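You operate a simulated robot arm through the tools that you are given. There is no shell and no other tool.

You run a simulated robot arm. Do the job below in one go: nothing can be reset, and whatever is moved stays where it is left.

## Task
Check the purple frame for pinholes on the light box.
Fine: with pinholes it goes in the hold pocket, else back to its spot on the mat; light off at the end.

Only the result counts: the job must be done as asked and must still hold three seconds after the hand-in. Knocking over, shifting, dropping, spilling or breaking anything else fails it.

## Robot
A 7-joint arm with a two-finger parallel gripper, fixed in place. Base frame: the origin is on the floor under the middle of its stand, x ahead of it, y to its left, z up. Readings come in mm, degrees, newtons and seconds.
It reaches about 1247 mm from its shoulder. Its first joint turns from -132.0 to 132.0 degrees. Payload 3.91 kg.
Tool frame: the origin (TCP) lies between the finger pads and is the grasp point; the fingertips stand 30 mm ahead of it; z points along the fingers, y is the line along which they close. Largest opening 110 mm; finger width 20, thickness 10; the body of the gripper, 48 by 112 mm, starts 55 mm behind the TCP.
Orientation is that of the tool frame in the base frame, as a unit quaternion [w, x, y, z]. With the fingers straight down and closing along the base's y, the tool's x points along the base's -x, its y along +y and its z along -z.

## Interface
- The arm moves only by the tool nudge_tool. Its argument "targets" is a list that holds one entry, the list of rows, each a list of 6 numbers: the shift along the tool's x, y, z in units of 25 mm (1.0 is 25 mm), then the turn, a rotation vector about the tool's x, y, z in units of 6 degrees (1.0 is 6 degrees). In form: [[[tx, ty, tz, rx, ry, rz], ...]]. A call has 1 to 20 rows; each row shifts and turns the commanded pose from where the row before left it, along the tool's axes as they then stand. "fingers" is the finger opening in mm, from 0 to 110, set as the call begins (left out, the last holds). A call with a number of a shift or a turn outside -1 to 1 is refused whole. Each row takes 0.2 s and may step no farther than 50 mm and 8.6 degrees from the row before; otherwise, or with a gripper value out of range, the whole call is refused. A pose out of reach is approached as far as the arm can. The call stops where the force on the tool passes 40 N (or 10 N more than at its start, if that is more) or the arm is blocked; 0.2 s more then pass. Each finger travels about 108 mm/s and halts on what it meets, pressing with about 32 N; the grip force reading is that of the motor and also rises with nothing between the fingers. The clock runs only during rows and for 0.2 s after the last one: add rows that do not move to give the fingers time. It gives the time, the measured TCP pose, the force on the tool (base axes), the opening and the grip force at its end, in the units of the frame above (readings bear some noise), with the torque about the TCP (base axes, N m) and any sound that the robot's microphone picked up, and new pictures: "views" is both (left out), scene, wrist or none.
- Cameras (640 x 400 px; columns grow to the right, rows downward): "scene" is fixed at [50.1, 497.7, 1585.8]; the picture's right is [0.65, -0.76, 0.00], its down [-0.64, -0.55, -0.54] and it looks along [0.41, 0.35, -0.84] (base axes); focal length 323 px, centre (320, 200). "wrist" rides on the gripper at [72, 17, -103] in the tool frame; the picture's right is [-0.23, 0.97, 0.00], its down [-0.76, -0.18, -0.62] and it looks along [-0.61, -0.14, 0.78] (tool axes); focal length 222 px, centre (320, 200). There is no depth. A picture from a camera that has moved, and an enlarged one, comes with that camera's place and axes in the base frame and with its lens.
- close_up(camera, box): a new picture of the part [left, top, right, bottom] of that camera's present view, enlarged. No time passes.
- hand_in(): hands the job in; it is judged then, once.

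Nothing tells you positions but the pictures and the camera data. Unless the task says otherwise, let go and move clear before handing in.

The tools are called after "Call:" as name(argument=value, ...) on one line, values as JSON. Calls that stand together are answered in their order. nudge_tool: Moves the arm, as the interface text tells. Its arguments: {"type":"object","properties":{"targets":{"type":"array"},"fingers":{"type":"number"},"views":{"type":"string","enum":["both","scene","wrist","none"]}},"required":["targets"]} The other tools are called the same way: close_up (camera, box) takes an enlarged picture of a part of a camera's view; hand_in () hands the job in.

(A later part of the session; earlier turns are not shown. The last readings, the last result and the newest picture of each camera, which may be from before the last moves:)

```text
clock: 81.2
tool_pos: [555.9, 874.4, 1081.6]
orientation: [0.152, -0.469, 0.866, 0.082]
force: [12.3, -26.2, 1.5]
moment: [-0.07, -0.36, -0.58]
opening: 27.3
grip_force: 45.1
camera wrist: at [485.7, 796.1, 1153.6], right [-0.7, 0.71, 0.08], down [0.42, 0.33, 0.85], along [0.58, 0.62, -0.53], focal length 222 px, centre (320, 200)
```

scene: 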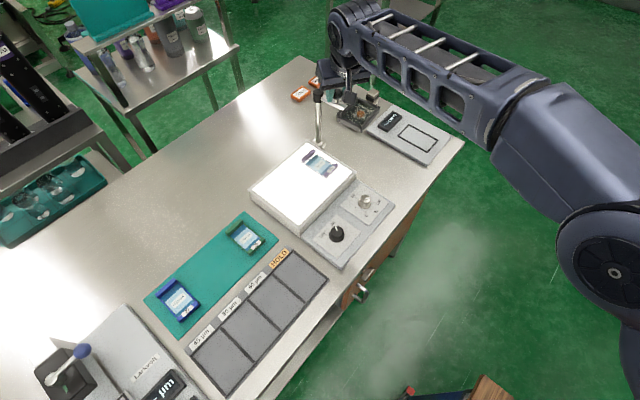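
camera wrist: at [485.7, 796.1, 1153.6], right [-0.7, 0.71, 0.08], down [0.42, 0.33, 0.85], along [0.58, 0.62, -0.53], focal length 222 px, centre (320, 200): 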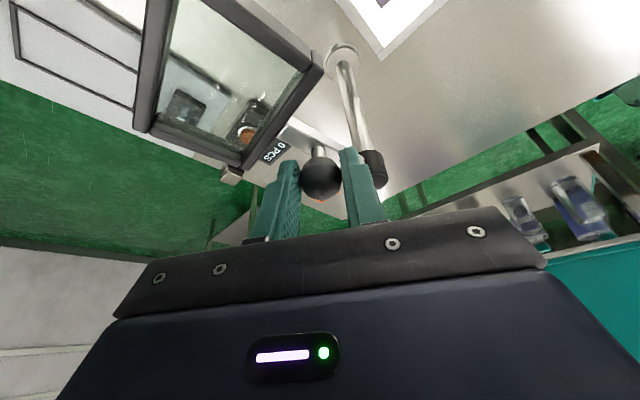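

The glass arm swings, but the side force says the pivot is a few millimetres nearer −x, −y than I assumed. I'll correct the arc centre to about (549.5, 932) and continue in short steps.

Call:
nudge_tool(targets=[[[0.217, 0.165, -0.079, 0, 0, 0], [0, 0, 0, 0, 0, 0]]], views="none")

Call:
nudge_tool(targets=[[[0.152, 0.286, -0.055, 0, 0, 0], [0, 0, 0, 0, 0, 0]]], views="wrist")

```text
clock: 81.8
tool_pos: [546.0, 872.9, 1081.3]
orientation: [0.152, -0.47, 0.865, 0.083]
force: [4.3, -6.1, -0.7]
moment: [-0.06, -0.02, -0.32]
opening: 27.1
grip_force: 44.9
```

```text
clock: 82.4
tool_pos: [540.2, 872.0, 1081.1]
orientation: [0.152, -0.469, 0.866, 0.082]
force: [5.1, -8.2, -9.6]
moment: [0.04, -0.17, -0.39]
opening: 27.3
grip_force: 44.9
camera wrist: at [469.4, 794.9, 1153.6], right [-0.7, 0.71, 0.08], down [0.42, 0.33, 0.85], along [0.57, 0.62, -0.53], focal length 222 px, centre (320, 200)
```

wrist: 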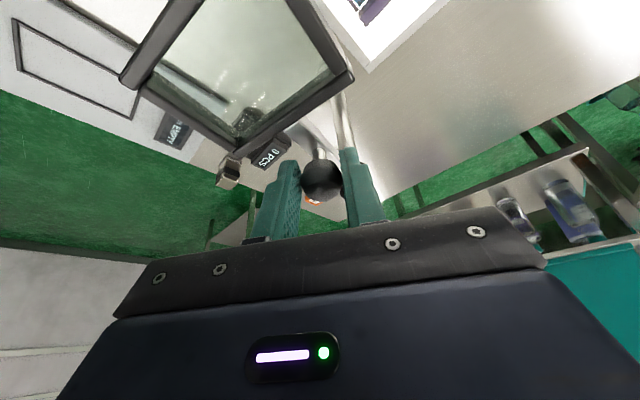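

Forces are low now, so I'll continue the swing.

Call:
nudge_tool(targets=[[[0.113, 0.303, -0.041, 0, 0, 0], [0.066, 0.321, -0.024, 0, 0, 0], [0, 0, 0, 0, 0, 0]]], views="none")

Call:
nudge_tool(targets=[[[0.024, 0.326, -0.009, 0, 0, 0], [-0.024, 0.327, 0.009, 0, 0, 0], [0, 0, 0, 0, 0, 0]]])

```text
clock: 83.2
tool_pos: [524.0, 877.7, 1081.9]
orientation: [0.153, -0.469, 0.866, 0.084]
force: [9.6, 0.3, -1.4]
moment: [0.17, -0.25, -0.47]
opening: 27.1
grip_force: 45.4
```

```text
clock: 84.0
tool_pos: [509.1, 887.6, 1082.4]
orientation: [0.152, -0.47, 0.865, 0.083]
force: [0.9, -5.1, 5.0]
moment: [-0.25, 0.0, -0.29]
opening: 27.2
grip_force: 45.1
camera wrist: at [439.0, 808.7, 1154.4], right [-0.7, 0.71, 0.08], down [0.42, 0.32, 0.85], along [0.57, 0.63, -0.53], focal length 222 px, centre (320, 200)
```

scene: 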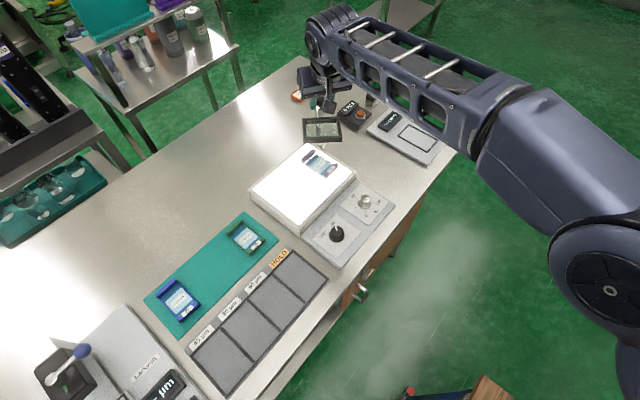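
wrist: 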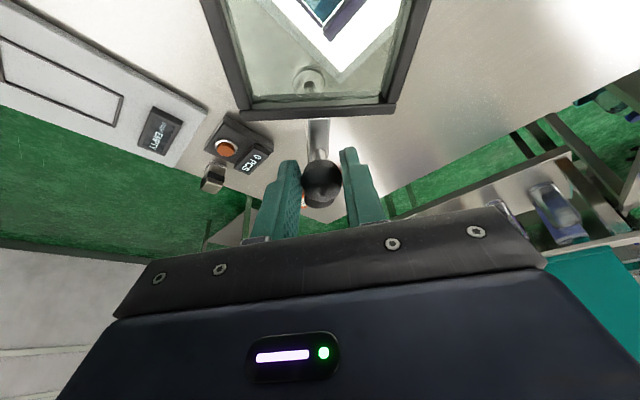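

The glass is now above the frame. I can already see part of the film through it, so I'll take a close look.

Call:
close_up(camera="wrist", box=[200, 0, 440, 130])

Call:
close_up(camera="scene", box=[280, 100, 360, 190])

Call:
close_up(camera="scene", box=[295, 145, 345, 180])

```text
2.67 times, centred on (320, 65) of wrist
camera zoom: at [439.0, 808.7, 1154.4], right [-0.7, 0.71, 0.08], down [0.42, 0.32, 0.85], along [0.57, 0.63, -0.53], focal length 592 px, centre (320, 560)
```

zoom: 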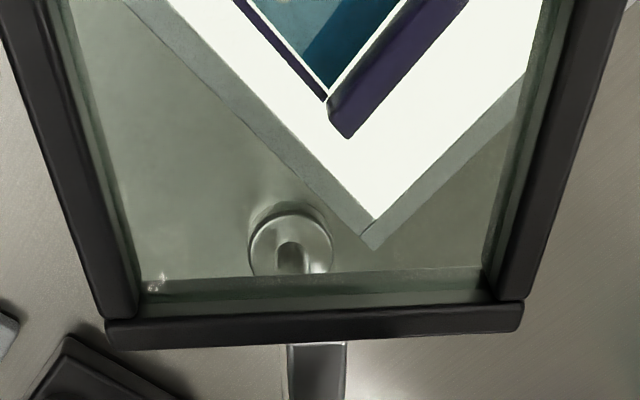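

```text
4.44 times, centred on (320, 145) of scene
camera zoom: at [50.1, 497.7, 1585.8], right [0.65, -0.76, 0.0], down [-0.64, -0.55, -0.54], along [0.41, 0.35, -0.84], focal length 1434 px, centre (320, 444)
```

zoom: 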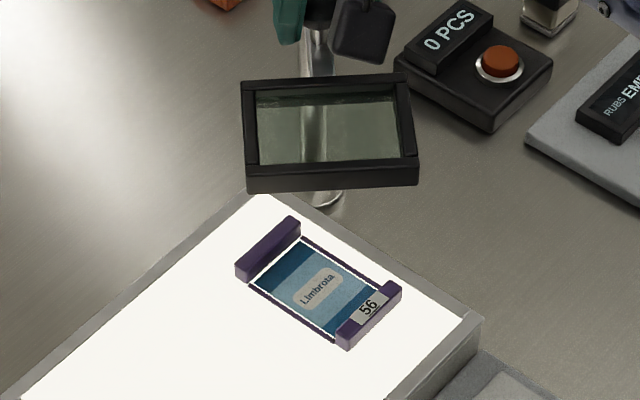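

```text
11.43 times, centred on (320, 162) of scene
camera zoom: at [50.1, 497.7, 1585.8], right [0.65, -0.76, 0.0], down [-0.64, -0.55, -0.54], along [0.41, 0.35, -0.84], focal length 3688 px, centre (320, 629)
```

zoom: 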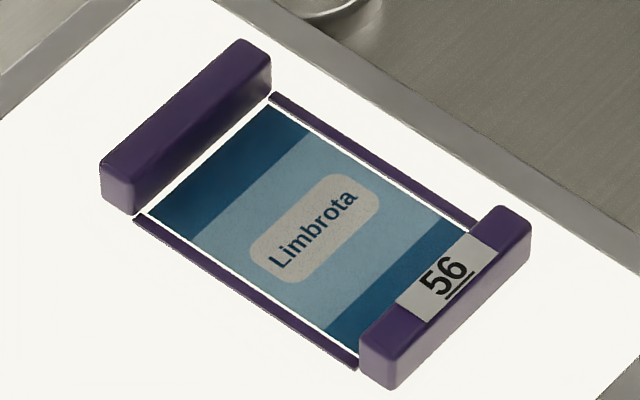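

The glass is flat and tinted. I'll let go of the handle, back straight off, bring the tool upright and look down through the glass at the film.

Call:
nudge_tool(targets=[[[0, 0, 0, 0, 0, 0], [0, 0, 0, 0, 0, 0], [0, 0, 0, 0, 0, 0]]], fingers=46, views="none")

Call:
nudge_tool(targets=[[[0, 0, -0.4, 0, 0, 0], [0, 0, -0.6, 0, 0, 0], [0, 0, -0.6, 0, 0, 0], [0.33, 0.31, -0.37, 0, 0, 0], [0.33, 0.31, -0.38, 0, 0, 0], [0, 0, 0, 0, 0.833, 0], [0, 0, 0, 0, 0.833, 0], [0, 0, 0, 0, 0.833, 0], [0, 0, 0, 0, 0.833, 0], [0, 0, 0, 0, 0, 0]]])

```text
clock: 84.8
tool_pos: [510.5, 887.1, 1081.4]
orientation: [0.153, -0.47, 0.865, 0.083]
force: [-0.3, -0.1, 0.4]
moment: [-0.02, 0.01, 0.01]
opening: 46.2
grip_force: 0.0
```

```text
clock: 87.0
tool_pos: [478.7, 865.0, 1129.9]
orientation: [-0.001, -0.477, 0.879, -0.001]
force: [-0.5, -0.2, -1.1]
moment: [0.04, 0.0, 0.0]
opening: 45.6
grip_force: 0.0
camera wrist: at [424.4, 812.9, 1233.8], right [-0.69, 0.72, 0.0], down [0.56, 0.54, 0.62], along [0.45, 0.43, -0.78], focal length 222 px, centre (320, 200)
```

scene: 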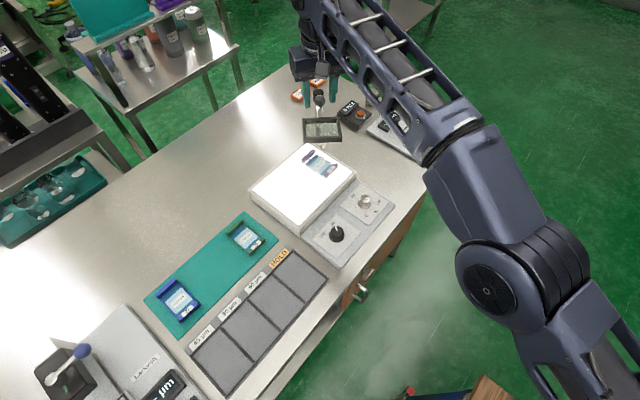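
wrist: 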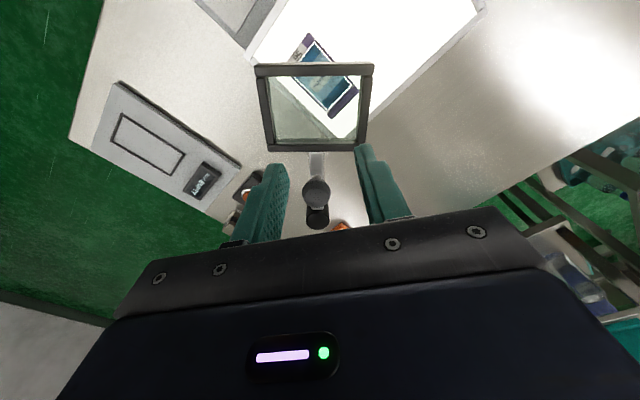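

Call:
close_up(camera="wrist", box=[250, 20, 390, 150])

Call:
close_up(camera="wrist", box=[285, 60, 365, 120])

```text
3.08 times, centred on (320, 85) of wrist
camera zoom: at [424.4, 812.9, 1233.8], right [-0.69, 0.72, 0.0], down [0.56, 0.54, 0.62], along [0.45, 0.43, -0.78], focal length 684 px, centre (320, 554)
```

zoom: 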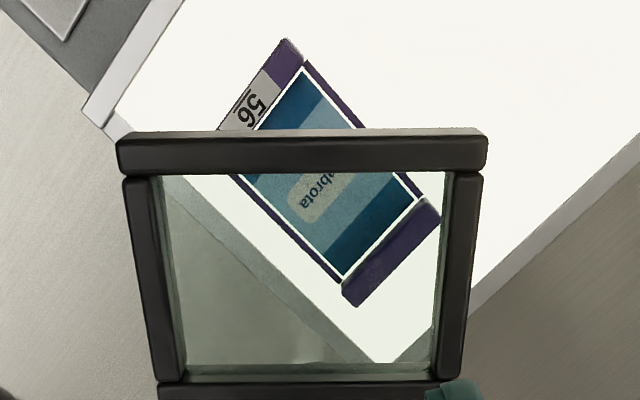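

```text
6.67 times, centred on (325, 90) of wrist
camera zoom: at [424.4, 812.9, 1233.8], right [-0.69, 0.72, 0.0], down [0.56, 0.54, 0.62], along [0.45, 0.43, -0.78], focal length 1481 px, centre (287, 933)
```

zoom: 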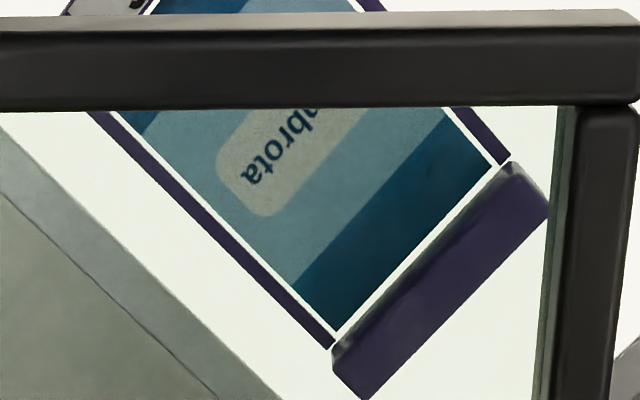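

Only half of the film shows through the glass from here. I'll turn to yaw 0 and place the camera straight above the glass to see the whole film through it.

Call:
nudge_tool(targets=[[[0.03, -0.86, 0, 0, 0, 0], [0.03, -0.86, 0, 0, 0, 0], [0.03, -0.86, 0, 0, 0, 0], [0, 0, 0, 0, 0, 1], [0, 0, 0, 0, 0, 1], [0, 0, 0, 0, 0, 1], [0, 0, 0, 0, 0, 1], [0, 0, 0, 0, 0, 1], [0, 0, 0, 0, 0, 1], [0, 0, 0, 0, 0, 1], [0, 0, 0, 0, 0, 1], [0, 0, 0, 0, 0, 1], [0, 0, 0, 0, 0, 0.5], [0, 0, 0, 0, 0, 0]]], fingers=46, views="wrist")

Call:
close_up(camera="wrist", box=[250, 0, 400, 120])

```text
clock: 90.0
tool_pos: [530.3, 828.7, 1131.2]
orientation: [-0.001, 0.001, 1.0, 0.0]
force: [0.5, 0.1, 0.2]
moment: [-0.01, -0.01, 0.04]
opening: 46.0
grip_force: 0.0
camera wrist: at [458.4, 844.5, 1234.7], right [0.23, 0.97, 0.0], down [0.76, -0.18, 0.62], along [0.61, -0.14, -0.78], focal length 222 px, centre (320, 200)
```

wrist: 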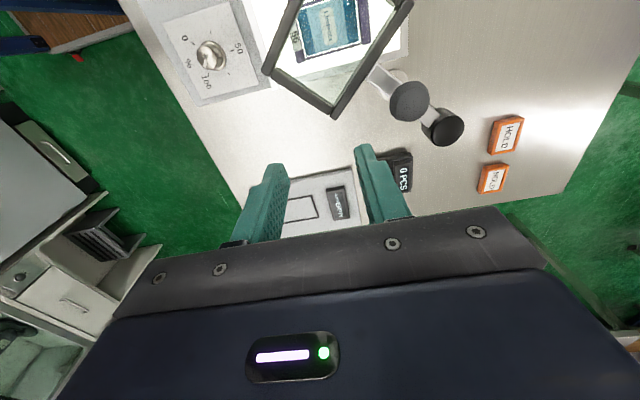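

```text
3.33 times, centred on (325, 60) of wrist
camera zoom: at [458.4, 844.5, 1234.7], right [0.23, 0.97, 0.0], down [0.76, -0.18, 0.62], along [0.61, -0.14, -0.78], focal length 740 px, centre (303, 667)
```

zoom: 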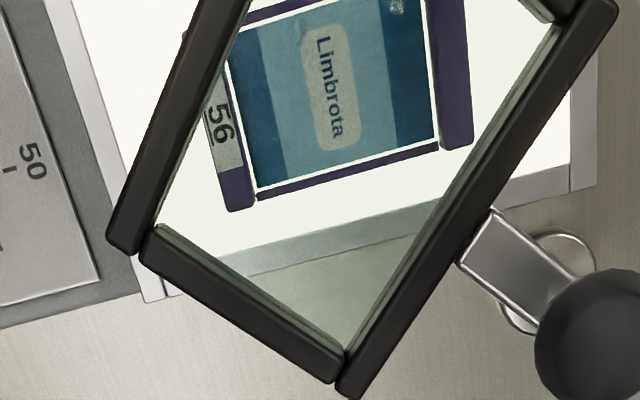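

Call:
nudge_tool(targets=[[[0.8, 0, 0, 0, 0, 0], [0, 0, 0, 0, 0, 0]]], views="wrist")

Call:
close_up(camera="wrist", box=[280, 0, 400, 75])

Call:
close_up(camera="wrist", box=[290, 0, 345, 35])

Call:
close_up(camera="wrist", box=[325, 0, 380, 35])

Call:
close_up(camera="wrist", box=[290, 30, 345, 65])

Call:
close_up(camera="wrist", box=[325, 30, 380, 65])

```text
clock: 90.6
tool_pos: [510.3, 828.7, 1131.8]
orientation: [0.0, 0.0, 1.0, 0.0]
force: [-0.4, -0.3, 0.8]
moment: [-0.01, 0.01, 0.01]
opening: 46.0
grip_force: 0.2
camera wrist: at [437.8, 844.9, 1235.1], right [0.23, 0.97, 0.0], down [0.76, -0.18, 0.62], along [0.61, -0.14, -0.78], focal length 222 px, centre (320, 200)
```

wrist: 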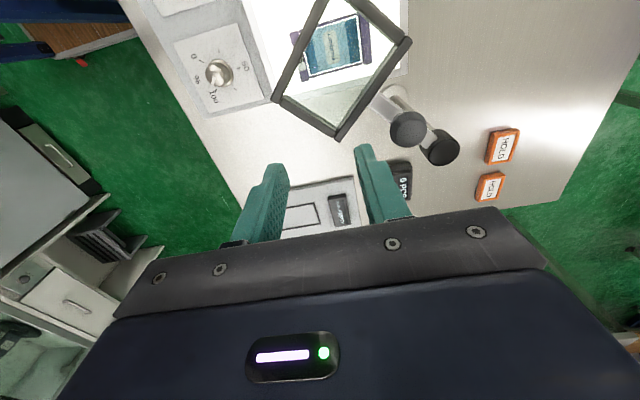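

```text
5.33 times, centred on (340, 38) of wrist
camera zoom: at [437.8, 844.9, 1235.1], right [0.23, 0.97, 0.0], down [0.76, -0.18, 0.62], along [0.61, -0.14, -0.78], focal length 1185 px, centre (213, 1067)
```

zoom: 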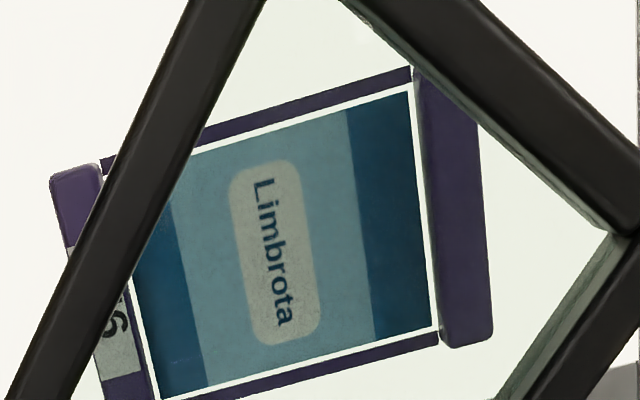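

```text
11.43 times, centred on (318, 18) of wrist
camera zoom: at [437.8, 844.9, 1235.1], right [0.23, 0.97, 0.0], down [0.76, -0.18, 0.62], along [0.61, -0.14, -0.78], focal length 2538 px, centre (349, 2286)
```

zoom: 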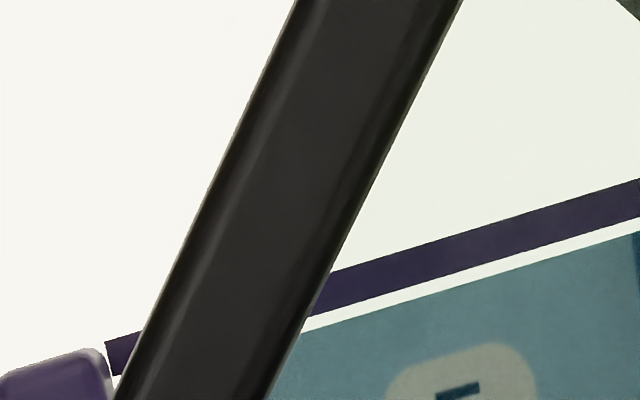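

```text
11.43 times, centred on (352, 18) of wrist
camera zoom: at [437.8, 844.9, 1235.1], right [0.23, 0.97, 0.0], down [0.76, -0.18, 0.62], along [0.61, -0.14, -0.78], focal length 2538 px, centre (-51, 2286)
```

zoom: 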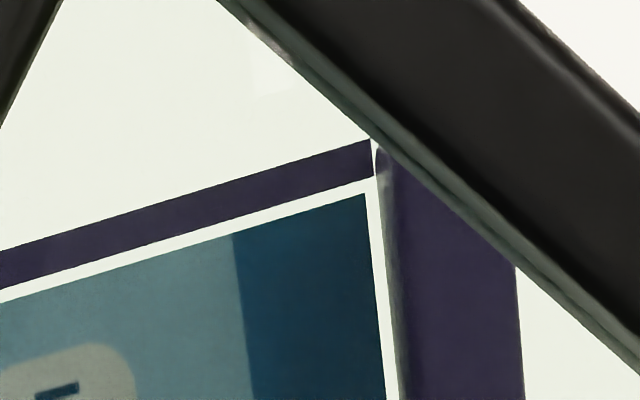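

```text
11.43 times, centred on (318, 48) of wrist
camera zoom: at [437.8, 844.9, 1235.1], right [0.23, 0.97, 0.0], down [0.76, -0.18, 0.62], along [0.61, -0.14, -0.78], focal length 2538 px, centre (349, 1943)
```

zoom: 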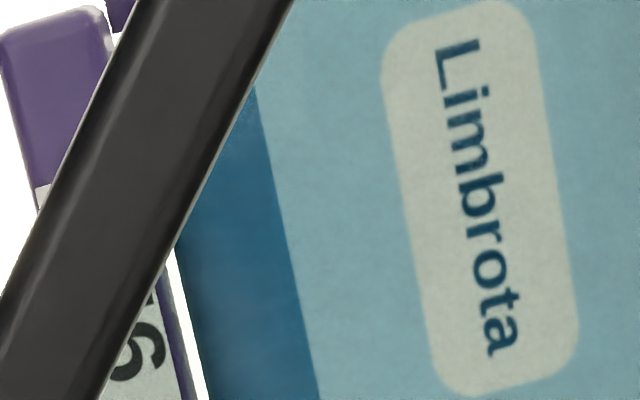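

```text
11.43 times, centred on (352, 48) of wrist
camera zoom: at [437.8, 844.9, 1235.1], right [0.23, 0.97, 0.0], down [0.76, -0.18, 0.62], along [0.61, -0.14, -0.78], focal length 2538 px, centre (-51, 1943)
```

zoom: 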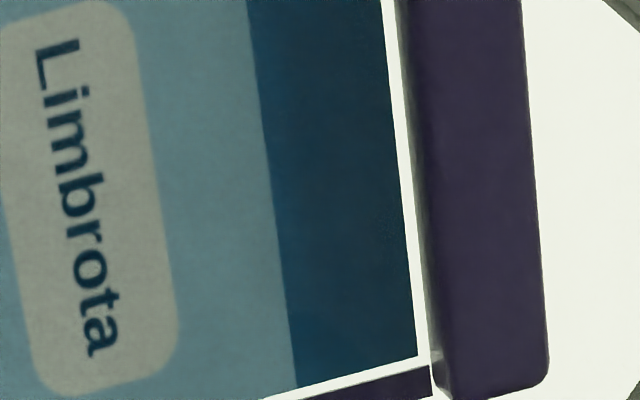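

Through the glass the film shows no bright points either, so with the box fully lit, the bare view and the glass view agree: no pinholes. The frame goes back to its spot on the mat. First I'll swing the glass back to where it was parked, so I'm returning to the handle grasp orientation.

Call:
nudge_tool(targets=[[[0, 0, 0, 0, 0, -1], [0, 0, 0, 0, 0, -1], [0, 0, 0, 0, 0, -1], [0, 0, 0, 0, 0, -1], [0, 0, 0, 0, 0, -1], [0, 0, 0, 0, 0, -1], [0, 0, 0, 0, 0, -1], [0, 0, 0, 0, 0, -1], [0, 0, 0, 0, 0, -1], [0, 0, 0, 0, 0, -0.5], [0, 0, 0, 0, -0.833, 0], [0, 0, 0, 0, -0.833, 0], [0, 0, 0, 0, -0.833, 0], [0, 0, 0, 0, -0.833, 0], [0, 0, 0, 0, 0, 0]]], fingers=46, views="none")

Call:
nudge_tool(targets=[[[-0.57, 0.635, 0.485, 0, 0, 0], [-0.57, 0.635, 0.485, 0, 0, 0], [0, 0, 0, 0, 0, 0]]])

Call:
close_up(camera="wrist", box=[220, 70, 420, 230])

```text
clock: 93.8
tool_pos: [510.9, 828.6, 1130.7]
orientation: [0.154, -0.47, 0.865, 0.083]
force: [-0.6, 0.2, 0.7]
moment: [0.0, -0.03, 0.06]
opening: 45.9
grip_force: 0.0
```

```text
clock: 94.6
tool_pos: [502.5, 875.4, 1117.9]
orientation: [0.153, -0.47, 0.865, 0.083]
force: [0.0, 0.0, -0.9]
moment: [-0.02, 0.0, -0.01]
opening: 46.0
grip_force: 0.1
camera wrist: at [432.5, 798.0, 1190.0], right [-0.7, 0.71, 0.08], down [0.42, 0.32, 0.85], along [0.57, 0.63, -0.53], focal length 222 px, centre (320, 200)
```

scene: 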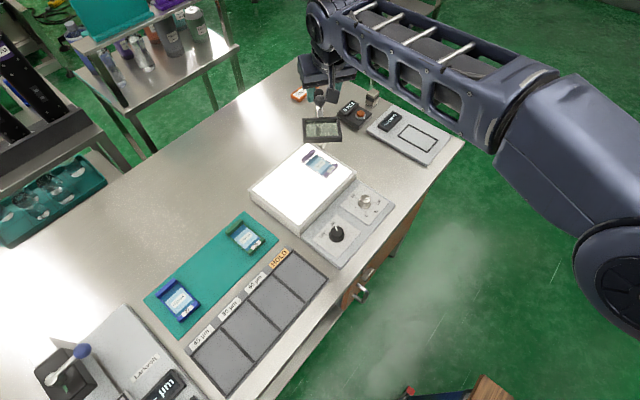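
wrist: 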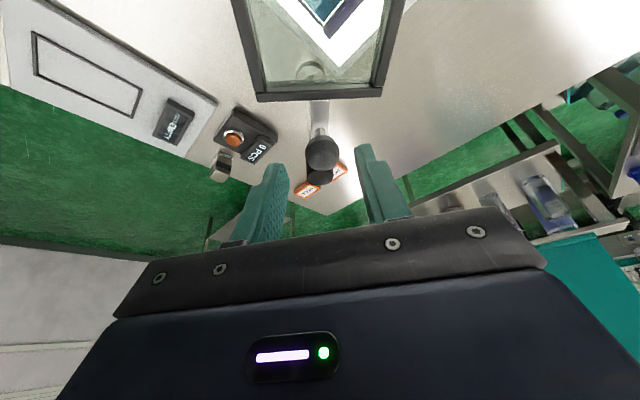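

```text
2.50 times, centred on (320, 150) of wrist
camera zoom: at [432.5, 798.0, 1190.0], right [-0.7, 0.71, 0.08], down [0.42, 0.32, 0.85], along [0.57, 0.63, -0.53], focal length 555 px, centre (320, 325)
```

zoom: 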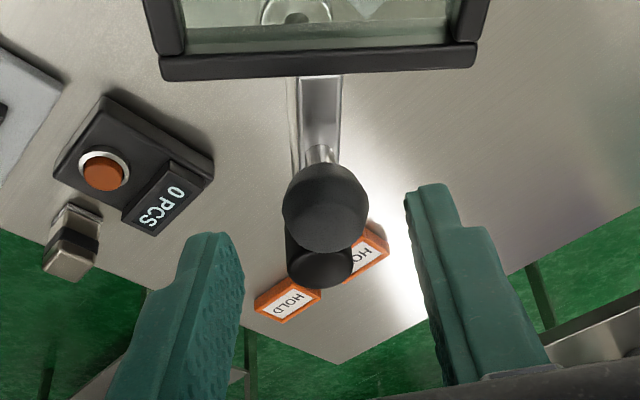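

The ball is now at about (515.2, 894.7, 1068). I'll correct the line-up by about 5 mm, advance and grip it.

Call:
nudge_tool(targets=[[[-0.19, 0, 0, 0, 0, 0], [0, 0, 0.4, 0, 0, 0], [0, 0, 0.5, 0, 0, 0], [0, 0, 0.43, 0, 0, 0], [0, 0, 0.3, 0, 0, 0], [0, 0, 0, 0, 0, 0]]], views="wrist")

Call:
close_up(camera="wrist", box=[220, 70, 420, 230])

```text
clock: 96.0
tool_pos: [513.3, 890.5, 1081.6]
orientation: [0.153, -0.47, 0.865, 0.083]
force: [-0.7, 0.3, -0.1]
moment: [0.02, 0.0, 0.01]
opening: 46.2
grip_force: 0.0
camera wrist: at [442.3, 812.6, 1153.5], right [-0.7, 0.71, 0.08], down [0.42, 0.32, 0.85], along [0.57, 0.63, -0.53], focal length 222 px, centre (320, 200)
```

wrist: 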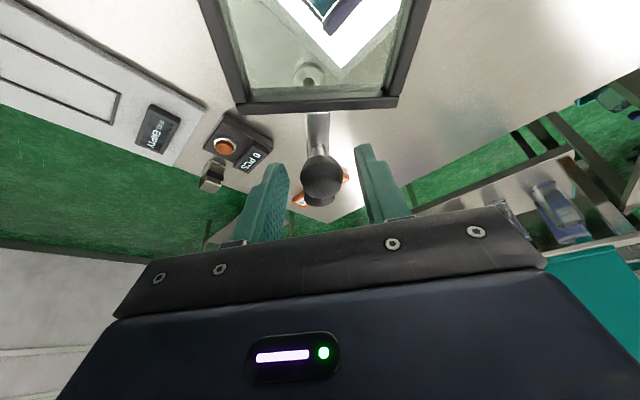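

```text
2.50 times, centred on (320, 150) of wrist
camera zoom: at [442.3, 812.6, 1153.5], right [-0.7, 0.71, 0.08], down [0.42, 0.32, 0.85], along [0.57, 0.63, -0.53], focal length 555 px, centre (320, 325)
```

zoom: 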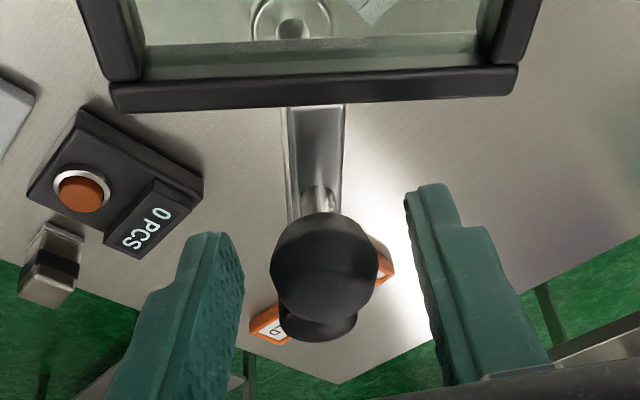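

The ball is centred again. I'll close and swing back along the same arc in short stages.

Call:
nudge_tool(targets=[[[0, 0, 0, 0, 0, 0], [0, 0, 0, 0, 0, 0], [0, 0, 0, 0, 0, 0]]], fingers=18, views="none")

Call:
nudge_tool(targets=[[[0.038, -0.312, -0.014, 0, 0, 0], [-0.006, -0.311, 0.002, 0, 0, 0], [0, 0, 0, 0, 0, 0]]], views="none")

```text
clock: 96.8
tool_pos: [512.7, 890.5, 1081.9]
orientation: [0.152, -0.471, 0.865, 0.083]
force: [-2.1, 0.0, -1.7]
moment: [0.06, 0.01, 0.02]
opening: 27.2
grip_force: 44.9
```

```text
clock: 97.6
tool_pos: [525.0, 881.3, 1081.4]
orientation: [0.154, -0.469, 0.866, 0.083]
force: [-8.6, -1.7, -1.6]
moment: [-0.27, 0.29, 0.33]
opening: 27.0
grip_force: 45.0
```

Call:
nudge_tool(targets=[[[-0.047, -0.311, 0.017, 0, 0, 0], [-0.087, -0.297, 0.032, 0, 0, 0], [0, 0, 0, 0, 0, 0]]], views="none")

Call:
nudge_tool(targets=[[[-0.125, -0.286, 0.045, 0, 0, 0], [-0.163, -0.26, 0.059, 0, 0, 0], [0, 0, 0, 0, 0, 0]]], views="wrist")

```text
clock: 98.4
tool_pos: [541.4, 875.2, 1080.6]
orientation: [0.153, -0.47, 0.866, 0.083]
force: [-8.3, 1.8, -0.2]
moment: [-0.06, 0.14, 0.46]
opening: 27.0
grip_force: 45.0
```

```text
clock: 99.2
tool_pos: [556.6, 875.4, 1080.9]
orientation: [0.153, -0.47, 0.865, 0.083]
force: [-5.9, 4.8, 4.0]
moment: [0.15, 0.06, 0.29]
opening: 27.2
grip_force: 45.4
camera wrist: at [485.7, 797.3, 1153.3], right [-0.7, 0.71, 0.08], down [0.42, 0.32, 0.85], along [0.58, 0.63, -0.53], focal length 222 px, centre (320, 200)
```

wrist: 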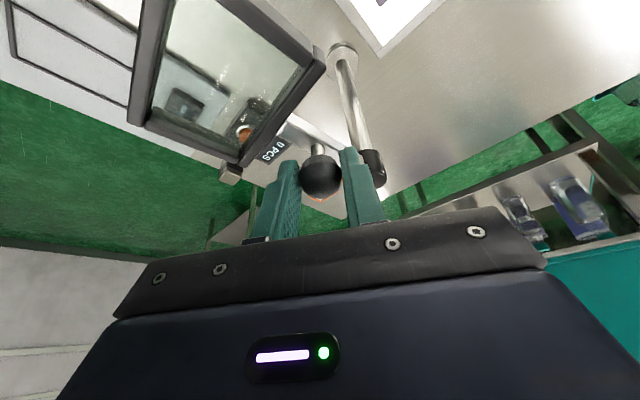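

Very low forces. Now the last two steps to the original parked position.

Call:
nudge_tool(targets=[[[-0.194, -0.238, 0.071, 0, 0, 0], [-0.224, -0.198, 0.082, 0, 0, 0], [0, 0, 0, 0, 0, 0]]], views="both")

Call:
close_up(camera="scene", box=[290, 60, 410, 150])

Call:
close_up(camera="wrist", box=[220, 70, 420, 230])

```text
clock: 100.0
tool_pos: [570.9, 879.0, 1080.5]
orientation: [0.152, -0.47, 0.865, 0.082]
force: [-12.0, -10.3, -1.3]
moment: [-0.22, 0.17, -0.04]
opening: 27.1
grip_force: 44.5
camera wrist: at [500.2, 800.9, 1153.1], right [-0.7, 0.71, 0.08], down [0.42, 0.33, 0.85], along [0.57, 0.62, -0.53], focal length 222 px, centre (320, 200)
```

scene: 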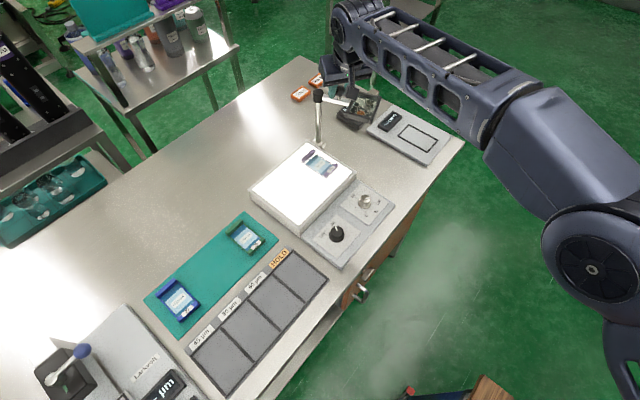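
wrist: 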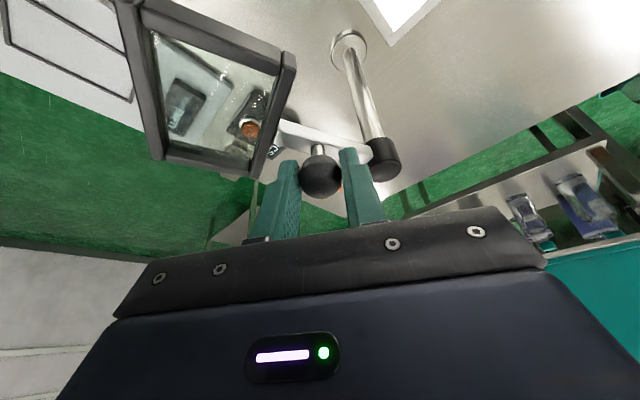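

```text
4.44 times, centred on (350, 105) of scene
camera zoom: at [50.1, 497.7, 1585.8], right [0.65, -0.76, 0.0], down [-0.64, -0.55, -0.54], along [0.41, 0.35, -0.84], focal length 1434 px, centre (187, 622)
```

zoom: 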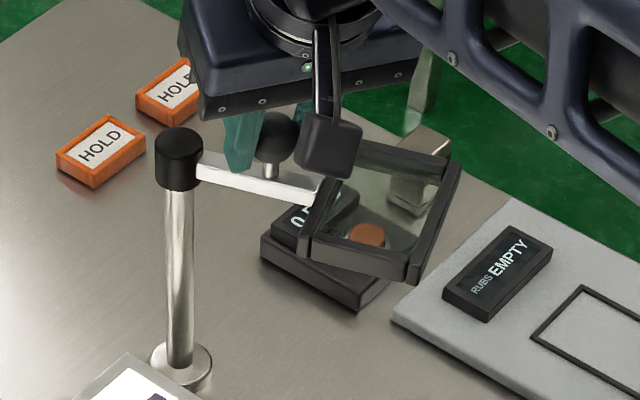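

```text
2.50 times, centred on (320, 150) of wrist
camera zoom: at [500.2, 800.9, 1153.1], right [-0.7, 0.71, 0.08], down [0.42, 0.33, 0.85], along [0.57, 0.62, -0.53], focal length 555 px, centre (320, 325)
```

zoom: 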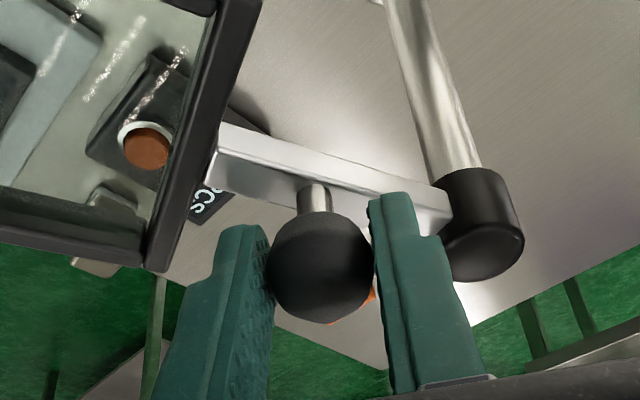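

The glass is back where it was, matching the first pictures. I'll let go, back off along the tool axis, and return upright over the box.

Call:
nudge_tool(targets=[[[0, 0, 0, 0, 0, 0], [0, 0, 0, 0, 0, 0], [0, 0, 0, 0, 0, 0]]], fingers=46, views="none")

Call:
nudge_tool(targets=[[[0, 0, -0.4, 0, 0, 0], [0, 0, -0.6, 0, 0, 0], [0, 0, -0.6, 0, 0, 0], [0.68, 0.44, -0.394, 0, 0, 0], [0.68, 0.44, -0.394, 0, 0, 0], [0.68, 0.44, -0.394, 0, 0, 0], [0.68, 0.44, -0.394, 0, 0, 0], [0.68, 0.44, -0.394, 0, 0, 0], [0, 0, 0, 0, 0.833, 0], [0, 0, 0, 0, 0.833, 0], [0, 0, 0, 0, 0.833, 0], [0, 0, 0, 0, 0.833, 0], [0, 0, 0, 0, 0, 0]]])

Call:
close_up(camera="scene", box=[270, 60, 450, 170])

```text
clock: 100.8
tool_pos: [571.5, 880.8, 1080.7]
orientation: [0.153, -0.47, 0.865, 0.083]
force: [-0.3, 0.0, 0.0]
moment: [-0.03, -0.02, -0.01]
opening: 46.1
grip_force: 0.0
```

```text
clock: 103.6
tool_pos: [465.2, 815.0, 1135.4]
orientation: [-0.001, -0.477, 0.879, -0.001]
force: [0.2, 0.5, 0.4]
moment: [0.0, 0.0, 0.02]
opening: 46.1
grip_force: 0.1
camera wrist: at [411.5, 763.7, 1238.9], right [-0.69, 0.72, 0.0], down [0.56, 0.54, 0.62], along [0.45, 0.43, -0.78], focal length 222 px, centre (320, 200)
```

scene: 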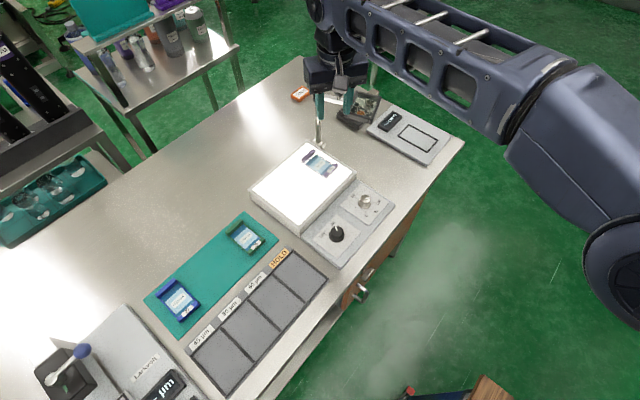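
wrist: 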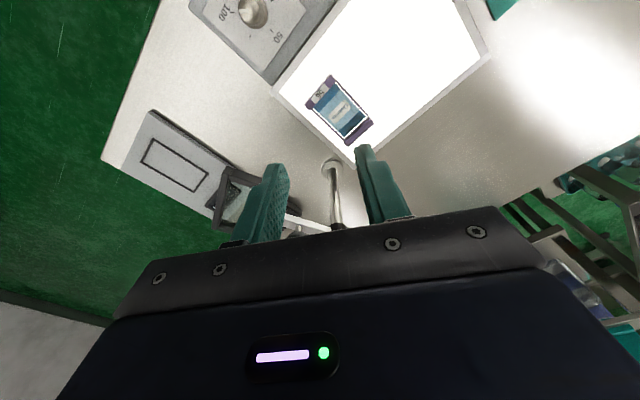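

```text
3.56 times, centred on (360, 115) of scene
camera zoom: at [50.1, 497.7, 1585.8], right [0.65, -0.76, 0.0], down [-0.64, -0.55, -0.54], along [0.41, 0.35, -0.84], focal length 1147 px, centre (178, 502)
```

zoom: 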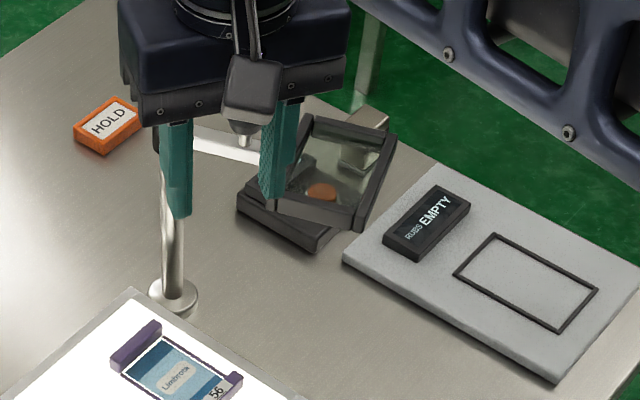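

Everything is as it was at the start. Now I'll turn back to yaw 90° above the frame, ready to pick it up.

Call:
nudge_tool(targets=[[[0, 0, 0, 0, 0, 1], [0, 0, 0, 0, 0, 1], [0, 0, 0, 0, 0, 1], [0, 0, 0, 0, 0, 1], [0, 0, 0, 0, 0, 1], [0, 0, 0, 0, 0, 1], [0, 0, 0, 0, 0, 1], [0, 0, 0, 0, 0, 1], [0, 0, 0, 0, 0, 1], [0, 0, 0, 0, 0, 1], [0, 0, 0, 0, 0, 1], [0, 0, 0, 0, 0, 1], [0, 0, 0, 0, 0, 1], [0, 0, 0, 0, 0, 1], [0, 0, 0, 0, 0, 1], [0, 0, 0, 0, 0, 1], [0, 0, 0, 0, 0, 1], [0, 0, 0, 0, 0, 1], [0, 0, 0, 0, 0, 0]]], fingers=80, views="none")

Call:
nudge_tool(targets=[[[0, 0, 0, 0, 0, 1], [0, 0, 0, 0, 0, 1], [0, 0, 0, 0, 0, 1], [0, 0, 0, 0, 0, 1], [0, 0, 0, 0, 0, 1], [0, 0, 0, 0, 0, 1], [0, 0, 0, 0, 0, 0.5], [0, 0, 0, 0, 0, 0], [0, 0, 0, 0, 0, 0]]], views="wrist")

```text
clock: 107.6
tool_pos: [465.0, 815.5, 1136.0]
orientation: [0.001, 0.43, 0.903, 0.0]
force: [-0.5, -0.1, -0.2]
moment: [0.02, 0.02, -0.02]
opening: 79.9
grip_force: 0.0
```

```text
clock: 109.6
tool_pos: [465.6, 816.2, 1135.2]
orientation: [-0.001, 0.707, 0.707, 0.001]
force: [-0.4, -0.4, 0.2]
moment: [0.0, 0.01, 0.0]
opening: 79.8
grip_force: 0.1
camera wrist: at [482.1, 887.8, 1239.3], right [0.97, -0.23, 0.0], down [-0.18, -0.76, 0.62], along [-0.14, -0.61, -0.78], focal length 222 px, centre (320, 200)
```

wrist: 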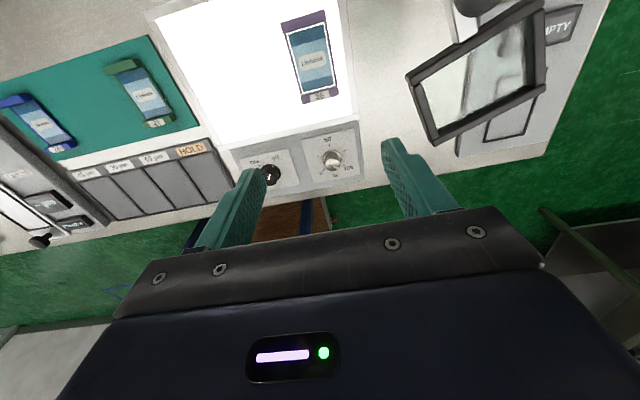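

Call:
nudge_tool(targets=[[[0.09, -0.044, 0.9, 0, 0, 0], [0, 0, 1, 0, 0, 0], [0, 0, 1, 0, 0, 0], [0, 0, 1, 0, 0, 0], [0, 0, 1, 0, 0, 0], [0, 0, 1, 0, 0, 0], [0, 0, 0.8, 0, 0, 0], [0, 0, 0.5, 0, 0, 0], [0, 0, 0, 0, 0, 0]]], views="wrist")

```text
clock: 111.6
tool_pos: [463.9, 816.3, 955.6]
orientation: [0.0, 0.707, 0.707, 0.0]
force: [-0.6, -0.8, 0.2]
moment: [-0.01, 0.01, 0.0]
opening: 80.0
grip_force: 0.1
camera wrist: at [480.7, 889.1, 1059.0], right [0.97, -0.23, 0.0], down [-0.18, -0.76, 0.62], along [-0.14, -0.61, -0.78], focal length 222 px, centre (320, 200)
```

wrist: 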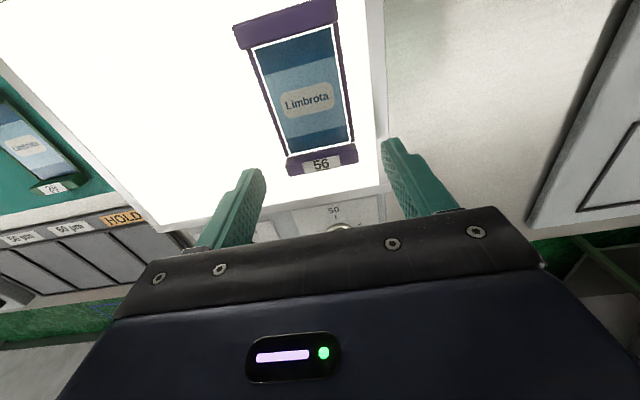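

Call:
nudge_tool(targets=[[[0.04, 0.01, 0.35, 0, 0, 0], [0, 0, 0.25, 0, 0, 0], [0, 0, 0, 0, 0, 0]]], views="none")

Call:
nudge_tool(targets=[[[0, 0, 0, 0, 0, 0], [0, 0, 0, 0, 0, 0], [0, 0, 0, 0, 0, 0]]], fingers=38, views="wrist")

```text
clock: 112.4
tool_pos: [465.3, 819.3, 940.4]
orientation: [0.0, 0.707, 0.707, 0.0]
force: [-0.2, 0.0, 0.4]
moment: [-0.01, 0.03, 0.01]
opening: 80.0
grip_force: 0.0
```

```text
clock: 113.2
tool_pos: [464.0, 819.2, 941.1]
orientation: [0.0, 0.708, 0.706, 0.0]
force: [0.2, -0.7, 0.4]
moment: [0.02, -0.04, -0.01]
opening: 50.9
grip_force: 32.1
camera wrist: at [481.7, 890.6, 1044.6], right [0.97, -0.23, 0.0], down [-0.18, -0.76, 0.62], along [-0.14, -0.61, -0.78], focal length 222 px, centre (320, 200)
```

wrist: 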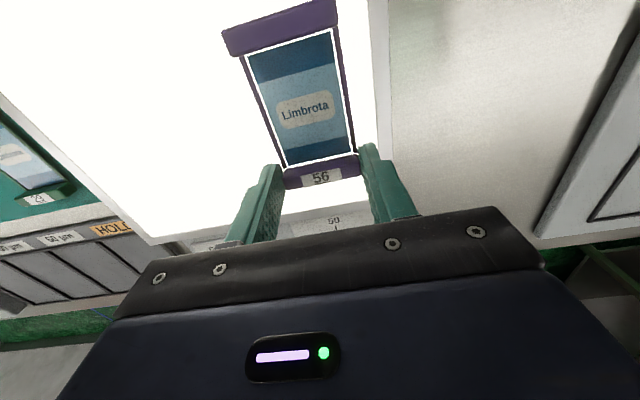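

Gripped again at the same place on the bar. I'll lift it and carry it back above its spot on the mat.

Call:
nudge_tool(targets=[[[0, 0, -0.3, 0, 0, 0], [0, 0, -0.6, 0, 0, 0], [0, 0, -0.9, 0, 0, 0], [0, 0, -0.8, 0, 0, 0], [0, 0, 0, 0, 0, 0]]], views="wrist")

Call:
nudge_tool(targets=[[[0.026, -0.5, 0, 0, 0, 0], [0.026, -0.8, 0, 0, 0, 0], [0.026, -0.9, 0, 0, 0, 0], [0.026, -0.9, 0, 0, 0, 0], [0.026, -0.9, 0, 0, 0, 0], [0.026, -0.9, 0, 0, 0, 0], [0.026, -0.9, 0, 0, 0, 0], [0.026, -0.9, 0, 0, 0, 0], [0.026, -0.9, 0, 0, 0, 0], [0.026, -0.9, 0, 0, 0, 0], [0.026, -0.9, 0, 0, 0, 0], [0.026, -0.9, 0, 0, 0, 0], [0.026, -0.9, 0, 0, 0, 0], [0.026, -0.9, 0, 0, 0, 0], [0.026, -0.9, 0, 0, 0, 0], [0.026, -0.9, 0, 0, 0, 0], [0.026, -0.76, 0, 0, 0, 0], [0, 0, 0, 0, 0, 0]]])

```text
clock: 114.4
tool_pos: [464.2, 818.6, 1005.8]
orientation: [0.001, 0.707, 0.707, 0.0]
force: [0.6, -0.1, 0.0]
moment: [-0.02, 0.01, -0.02]
opening: 50.9
grip_force: 32.1
camera wrist: at [480.2, 890.4, 1109.8], right [0.97, -0.23, 0.0], down [-0.18, -0.76, 0.62], along [-0.14, -0.61, -0.78], focal length 222 px, centre (320, 200)
```

wrist: 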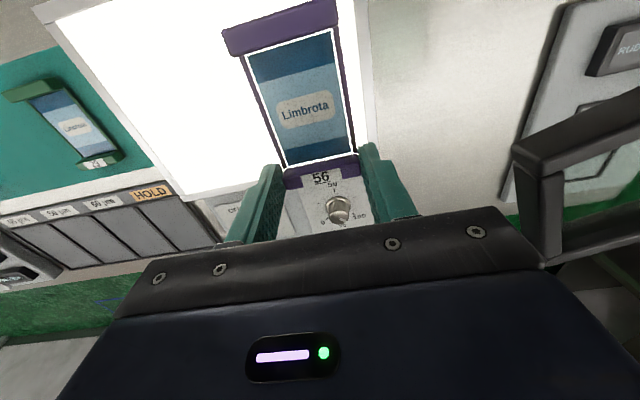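

```text
clock: 118.2
tool_pos: [96.3, 829.7, 1005.9]
orientation: [0.0, 0.707, 0.707, -0.001]
force: [0.1, 0.4, -0.3]
moment: [-0.02, -0.01, -0.05]
opening: 50.9
grip_force: 32.3
camera wrist: at [113.3, 901.3, 1109.5], right [0.97, -0.23, 0.0], down [-0.18, -0.76, 0.62], along [-0.14, -0.61, -0.78], focal length 222 px, centre (320, 200)
```

scene: 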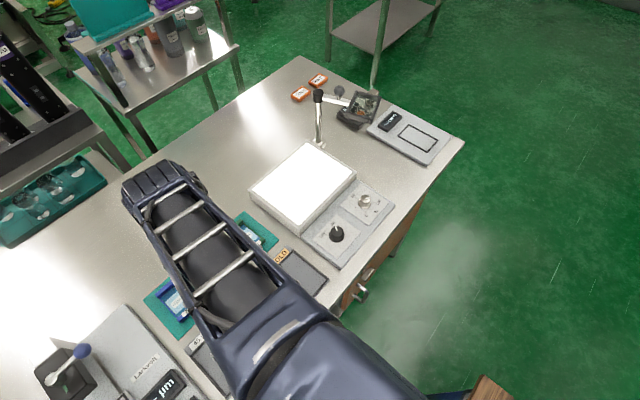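
wrist: 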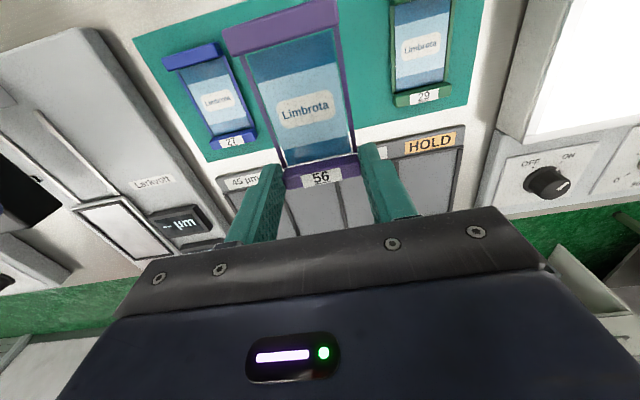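

The frame is above its old spot, about 105 mm up. I'll correct x by about 0.8 mm against my earlier readings, lower most of the way, then compare against the neighbouring frames.

Call:
nudge_tool(targets=[[[0.01, 0.03, 0.8, 0, 0, 0], [0, 0, 0.9, 0, 0, 0], [0, 0, 0.9, 0, 0, 0], [0, 0, 0.7, 0, 0, 0], [0, 0, 0.4, 0, 0, 0], [0, 0, 0.2, 0, 0, 0], [0, 0, 0, 0, 0, 0], [0, 0, 0, 0, 0, 0]]], views="wrist")

Call:
close_up(camera="wrist", box=[20, 0, 620, 240])

```text
clock: 120.0
tool_pos: [97.7, 831.4, 907.7]
orientation: [0.0, 0.708, 0.706, 0.0]
force: [0.2, 0.5, -0.5]
moment: [-0.01, 0.0, 0.0]
opening: 50.7
grip_force: 32.4
camera wrist: at [114.8, 902.7, 1011.4], right [0.97, -0.23, 0.0], down [-0.18, -0.76, 0.62], along [-0.14, -0.61, -0.78], focal length 222 px, centre (320, 200)
```

wrist: 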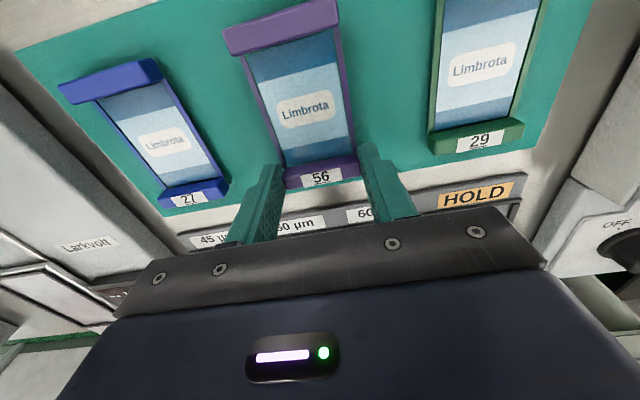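

```text
1.07 times, centred on (320, 120) of wrist (not enlarged: the box is as wide or as high as the picture)
camera zoom: at [114.8, 902.7, 1011.4], right [0.97, -0.23, 0.0], down [-0.18, -0.76, 0.62], along [-0.14, -0.61, -0.78], focal length 237 px, centre (320, 285)
```

zoom: 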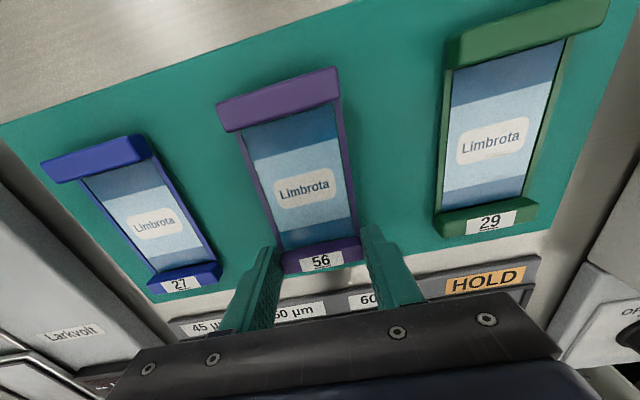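

I'm about 7 mm above the mat and roughly 1 mm off in x and y compared with the original pick-up. I'll fix that and creep down to contact.

Call:
nudge_tool(targets=[[[-0.036, 0.03, 0.12, 0, 0, 0], [0, 0, 0.1, 0, 0, 0], [0, 0, 0, 0, 0, 0], [0, 0, 0, 0, 0, 0]]], views="wrist")

Call:
nudge_tool(targets=[[[0, 0, 0.04, 0, 0, 0], [0, 0, 0, 0, 0, 0]]], views="none")

```text
clock: 121.0
tool_pos: [99.1, 829.8, 903.2]
orientation: [0.0, 0.707, 0.707, 0.0]
force: [-0.7, 0.2, -0.9]
moment: [0.0, 0.02, -0.03]
opening: 50.7
grip_force: 31.9
camera wrist: at [115.2, 902.3, 1006.1], right [0.97, -0.23, 0.0], down [-0.18, -0.76, 0.62], along [-0.14, -0.61, -0.78], focal length 222 px, centre (320, 200)
```

wrist: 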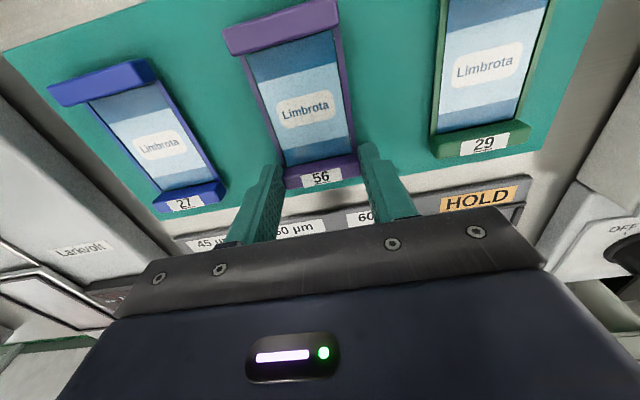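

```text
clock: 121.6
tool_pos: [98.9, 829.7, 901.0]
orientation: [0.0, 0.707, 0.707, 0.0]
force: [0.7, -0.2, 0.4]
moment: [-0.03, 0.02, 0.01]
opening: 50.8
grip_force: 32.0
```

Call:
nudge_tool(targets=[[[0, 0, 0.03, 0, 0, 0], [0, 0, 0, 0, 0, 0]]], views="none")

Call:
nudge_tool(targets=[[[0, 0, 0.02, 0, 0, 0], [0, 0, 0, 0, 0, 0]]], views="none")

```text
clock: 122.2
tool_pos: [100.0, 830.2, 901.6]
orientation: [0.0, 0.707, 0.707, 0.0]
force: [0.5, -0.4, -0.2]
moment: [-0.04, 0.0, -0.01]
opening: 50.9
grip_force: 31.8
```

```text
clock: 122.8
tool_pos: [98.8, 830.6, 901.8]
orientation: [0.0, 0.707, 0.707, -0.001]
force: [-0.1, 0.1, -0.5]
moment: [-0.01, -0.03, -0.01]
opening: 51.0
grip_force: 32.3
```

Call:
nudge_tool(targets=[[[0, 0, 0.02, 0, 0, 0], [0, 0, 0, 0, 0, 0]]], views="none")

Call:
nudge_tool(targets=[[[0, 0, 0.02, 0, 0, 0], [0, 0, 0, 0, 0, 0]]], views="none")

```text
clock: 123.4
tool_pos: [99.7, 831.1, 900.5]
orientation: [-0.001, 0.707, 0.707, 0.0]
force: [0.2, 0.0, -1.1]
moment: [-0.04, -0.03, 0.05]
opening: 50.9
grip_force: 31.9
```

```text
clock: 124.0
tool_pos: [99.5, 831.0, 898.5]
orientation: [0.0, 0.706, 0.708, 0.0]
force: [-1.3, 0.8, 2.0]
moment: [0.32, 0.03, 0.14]
opening: 50.9
grip_force: 31.5
```

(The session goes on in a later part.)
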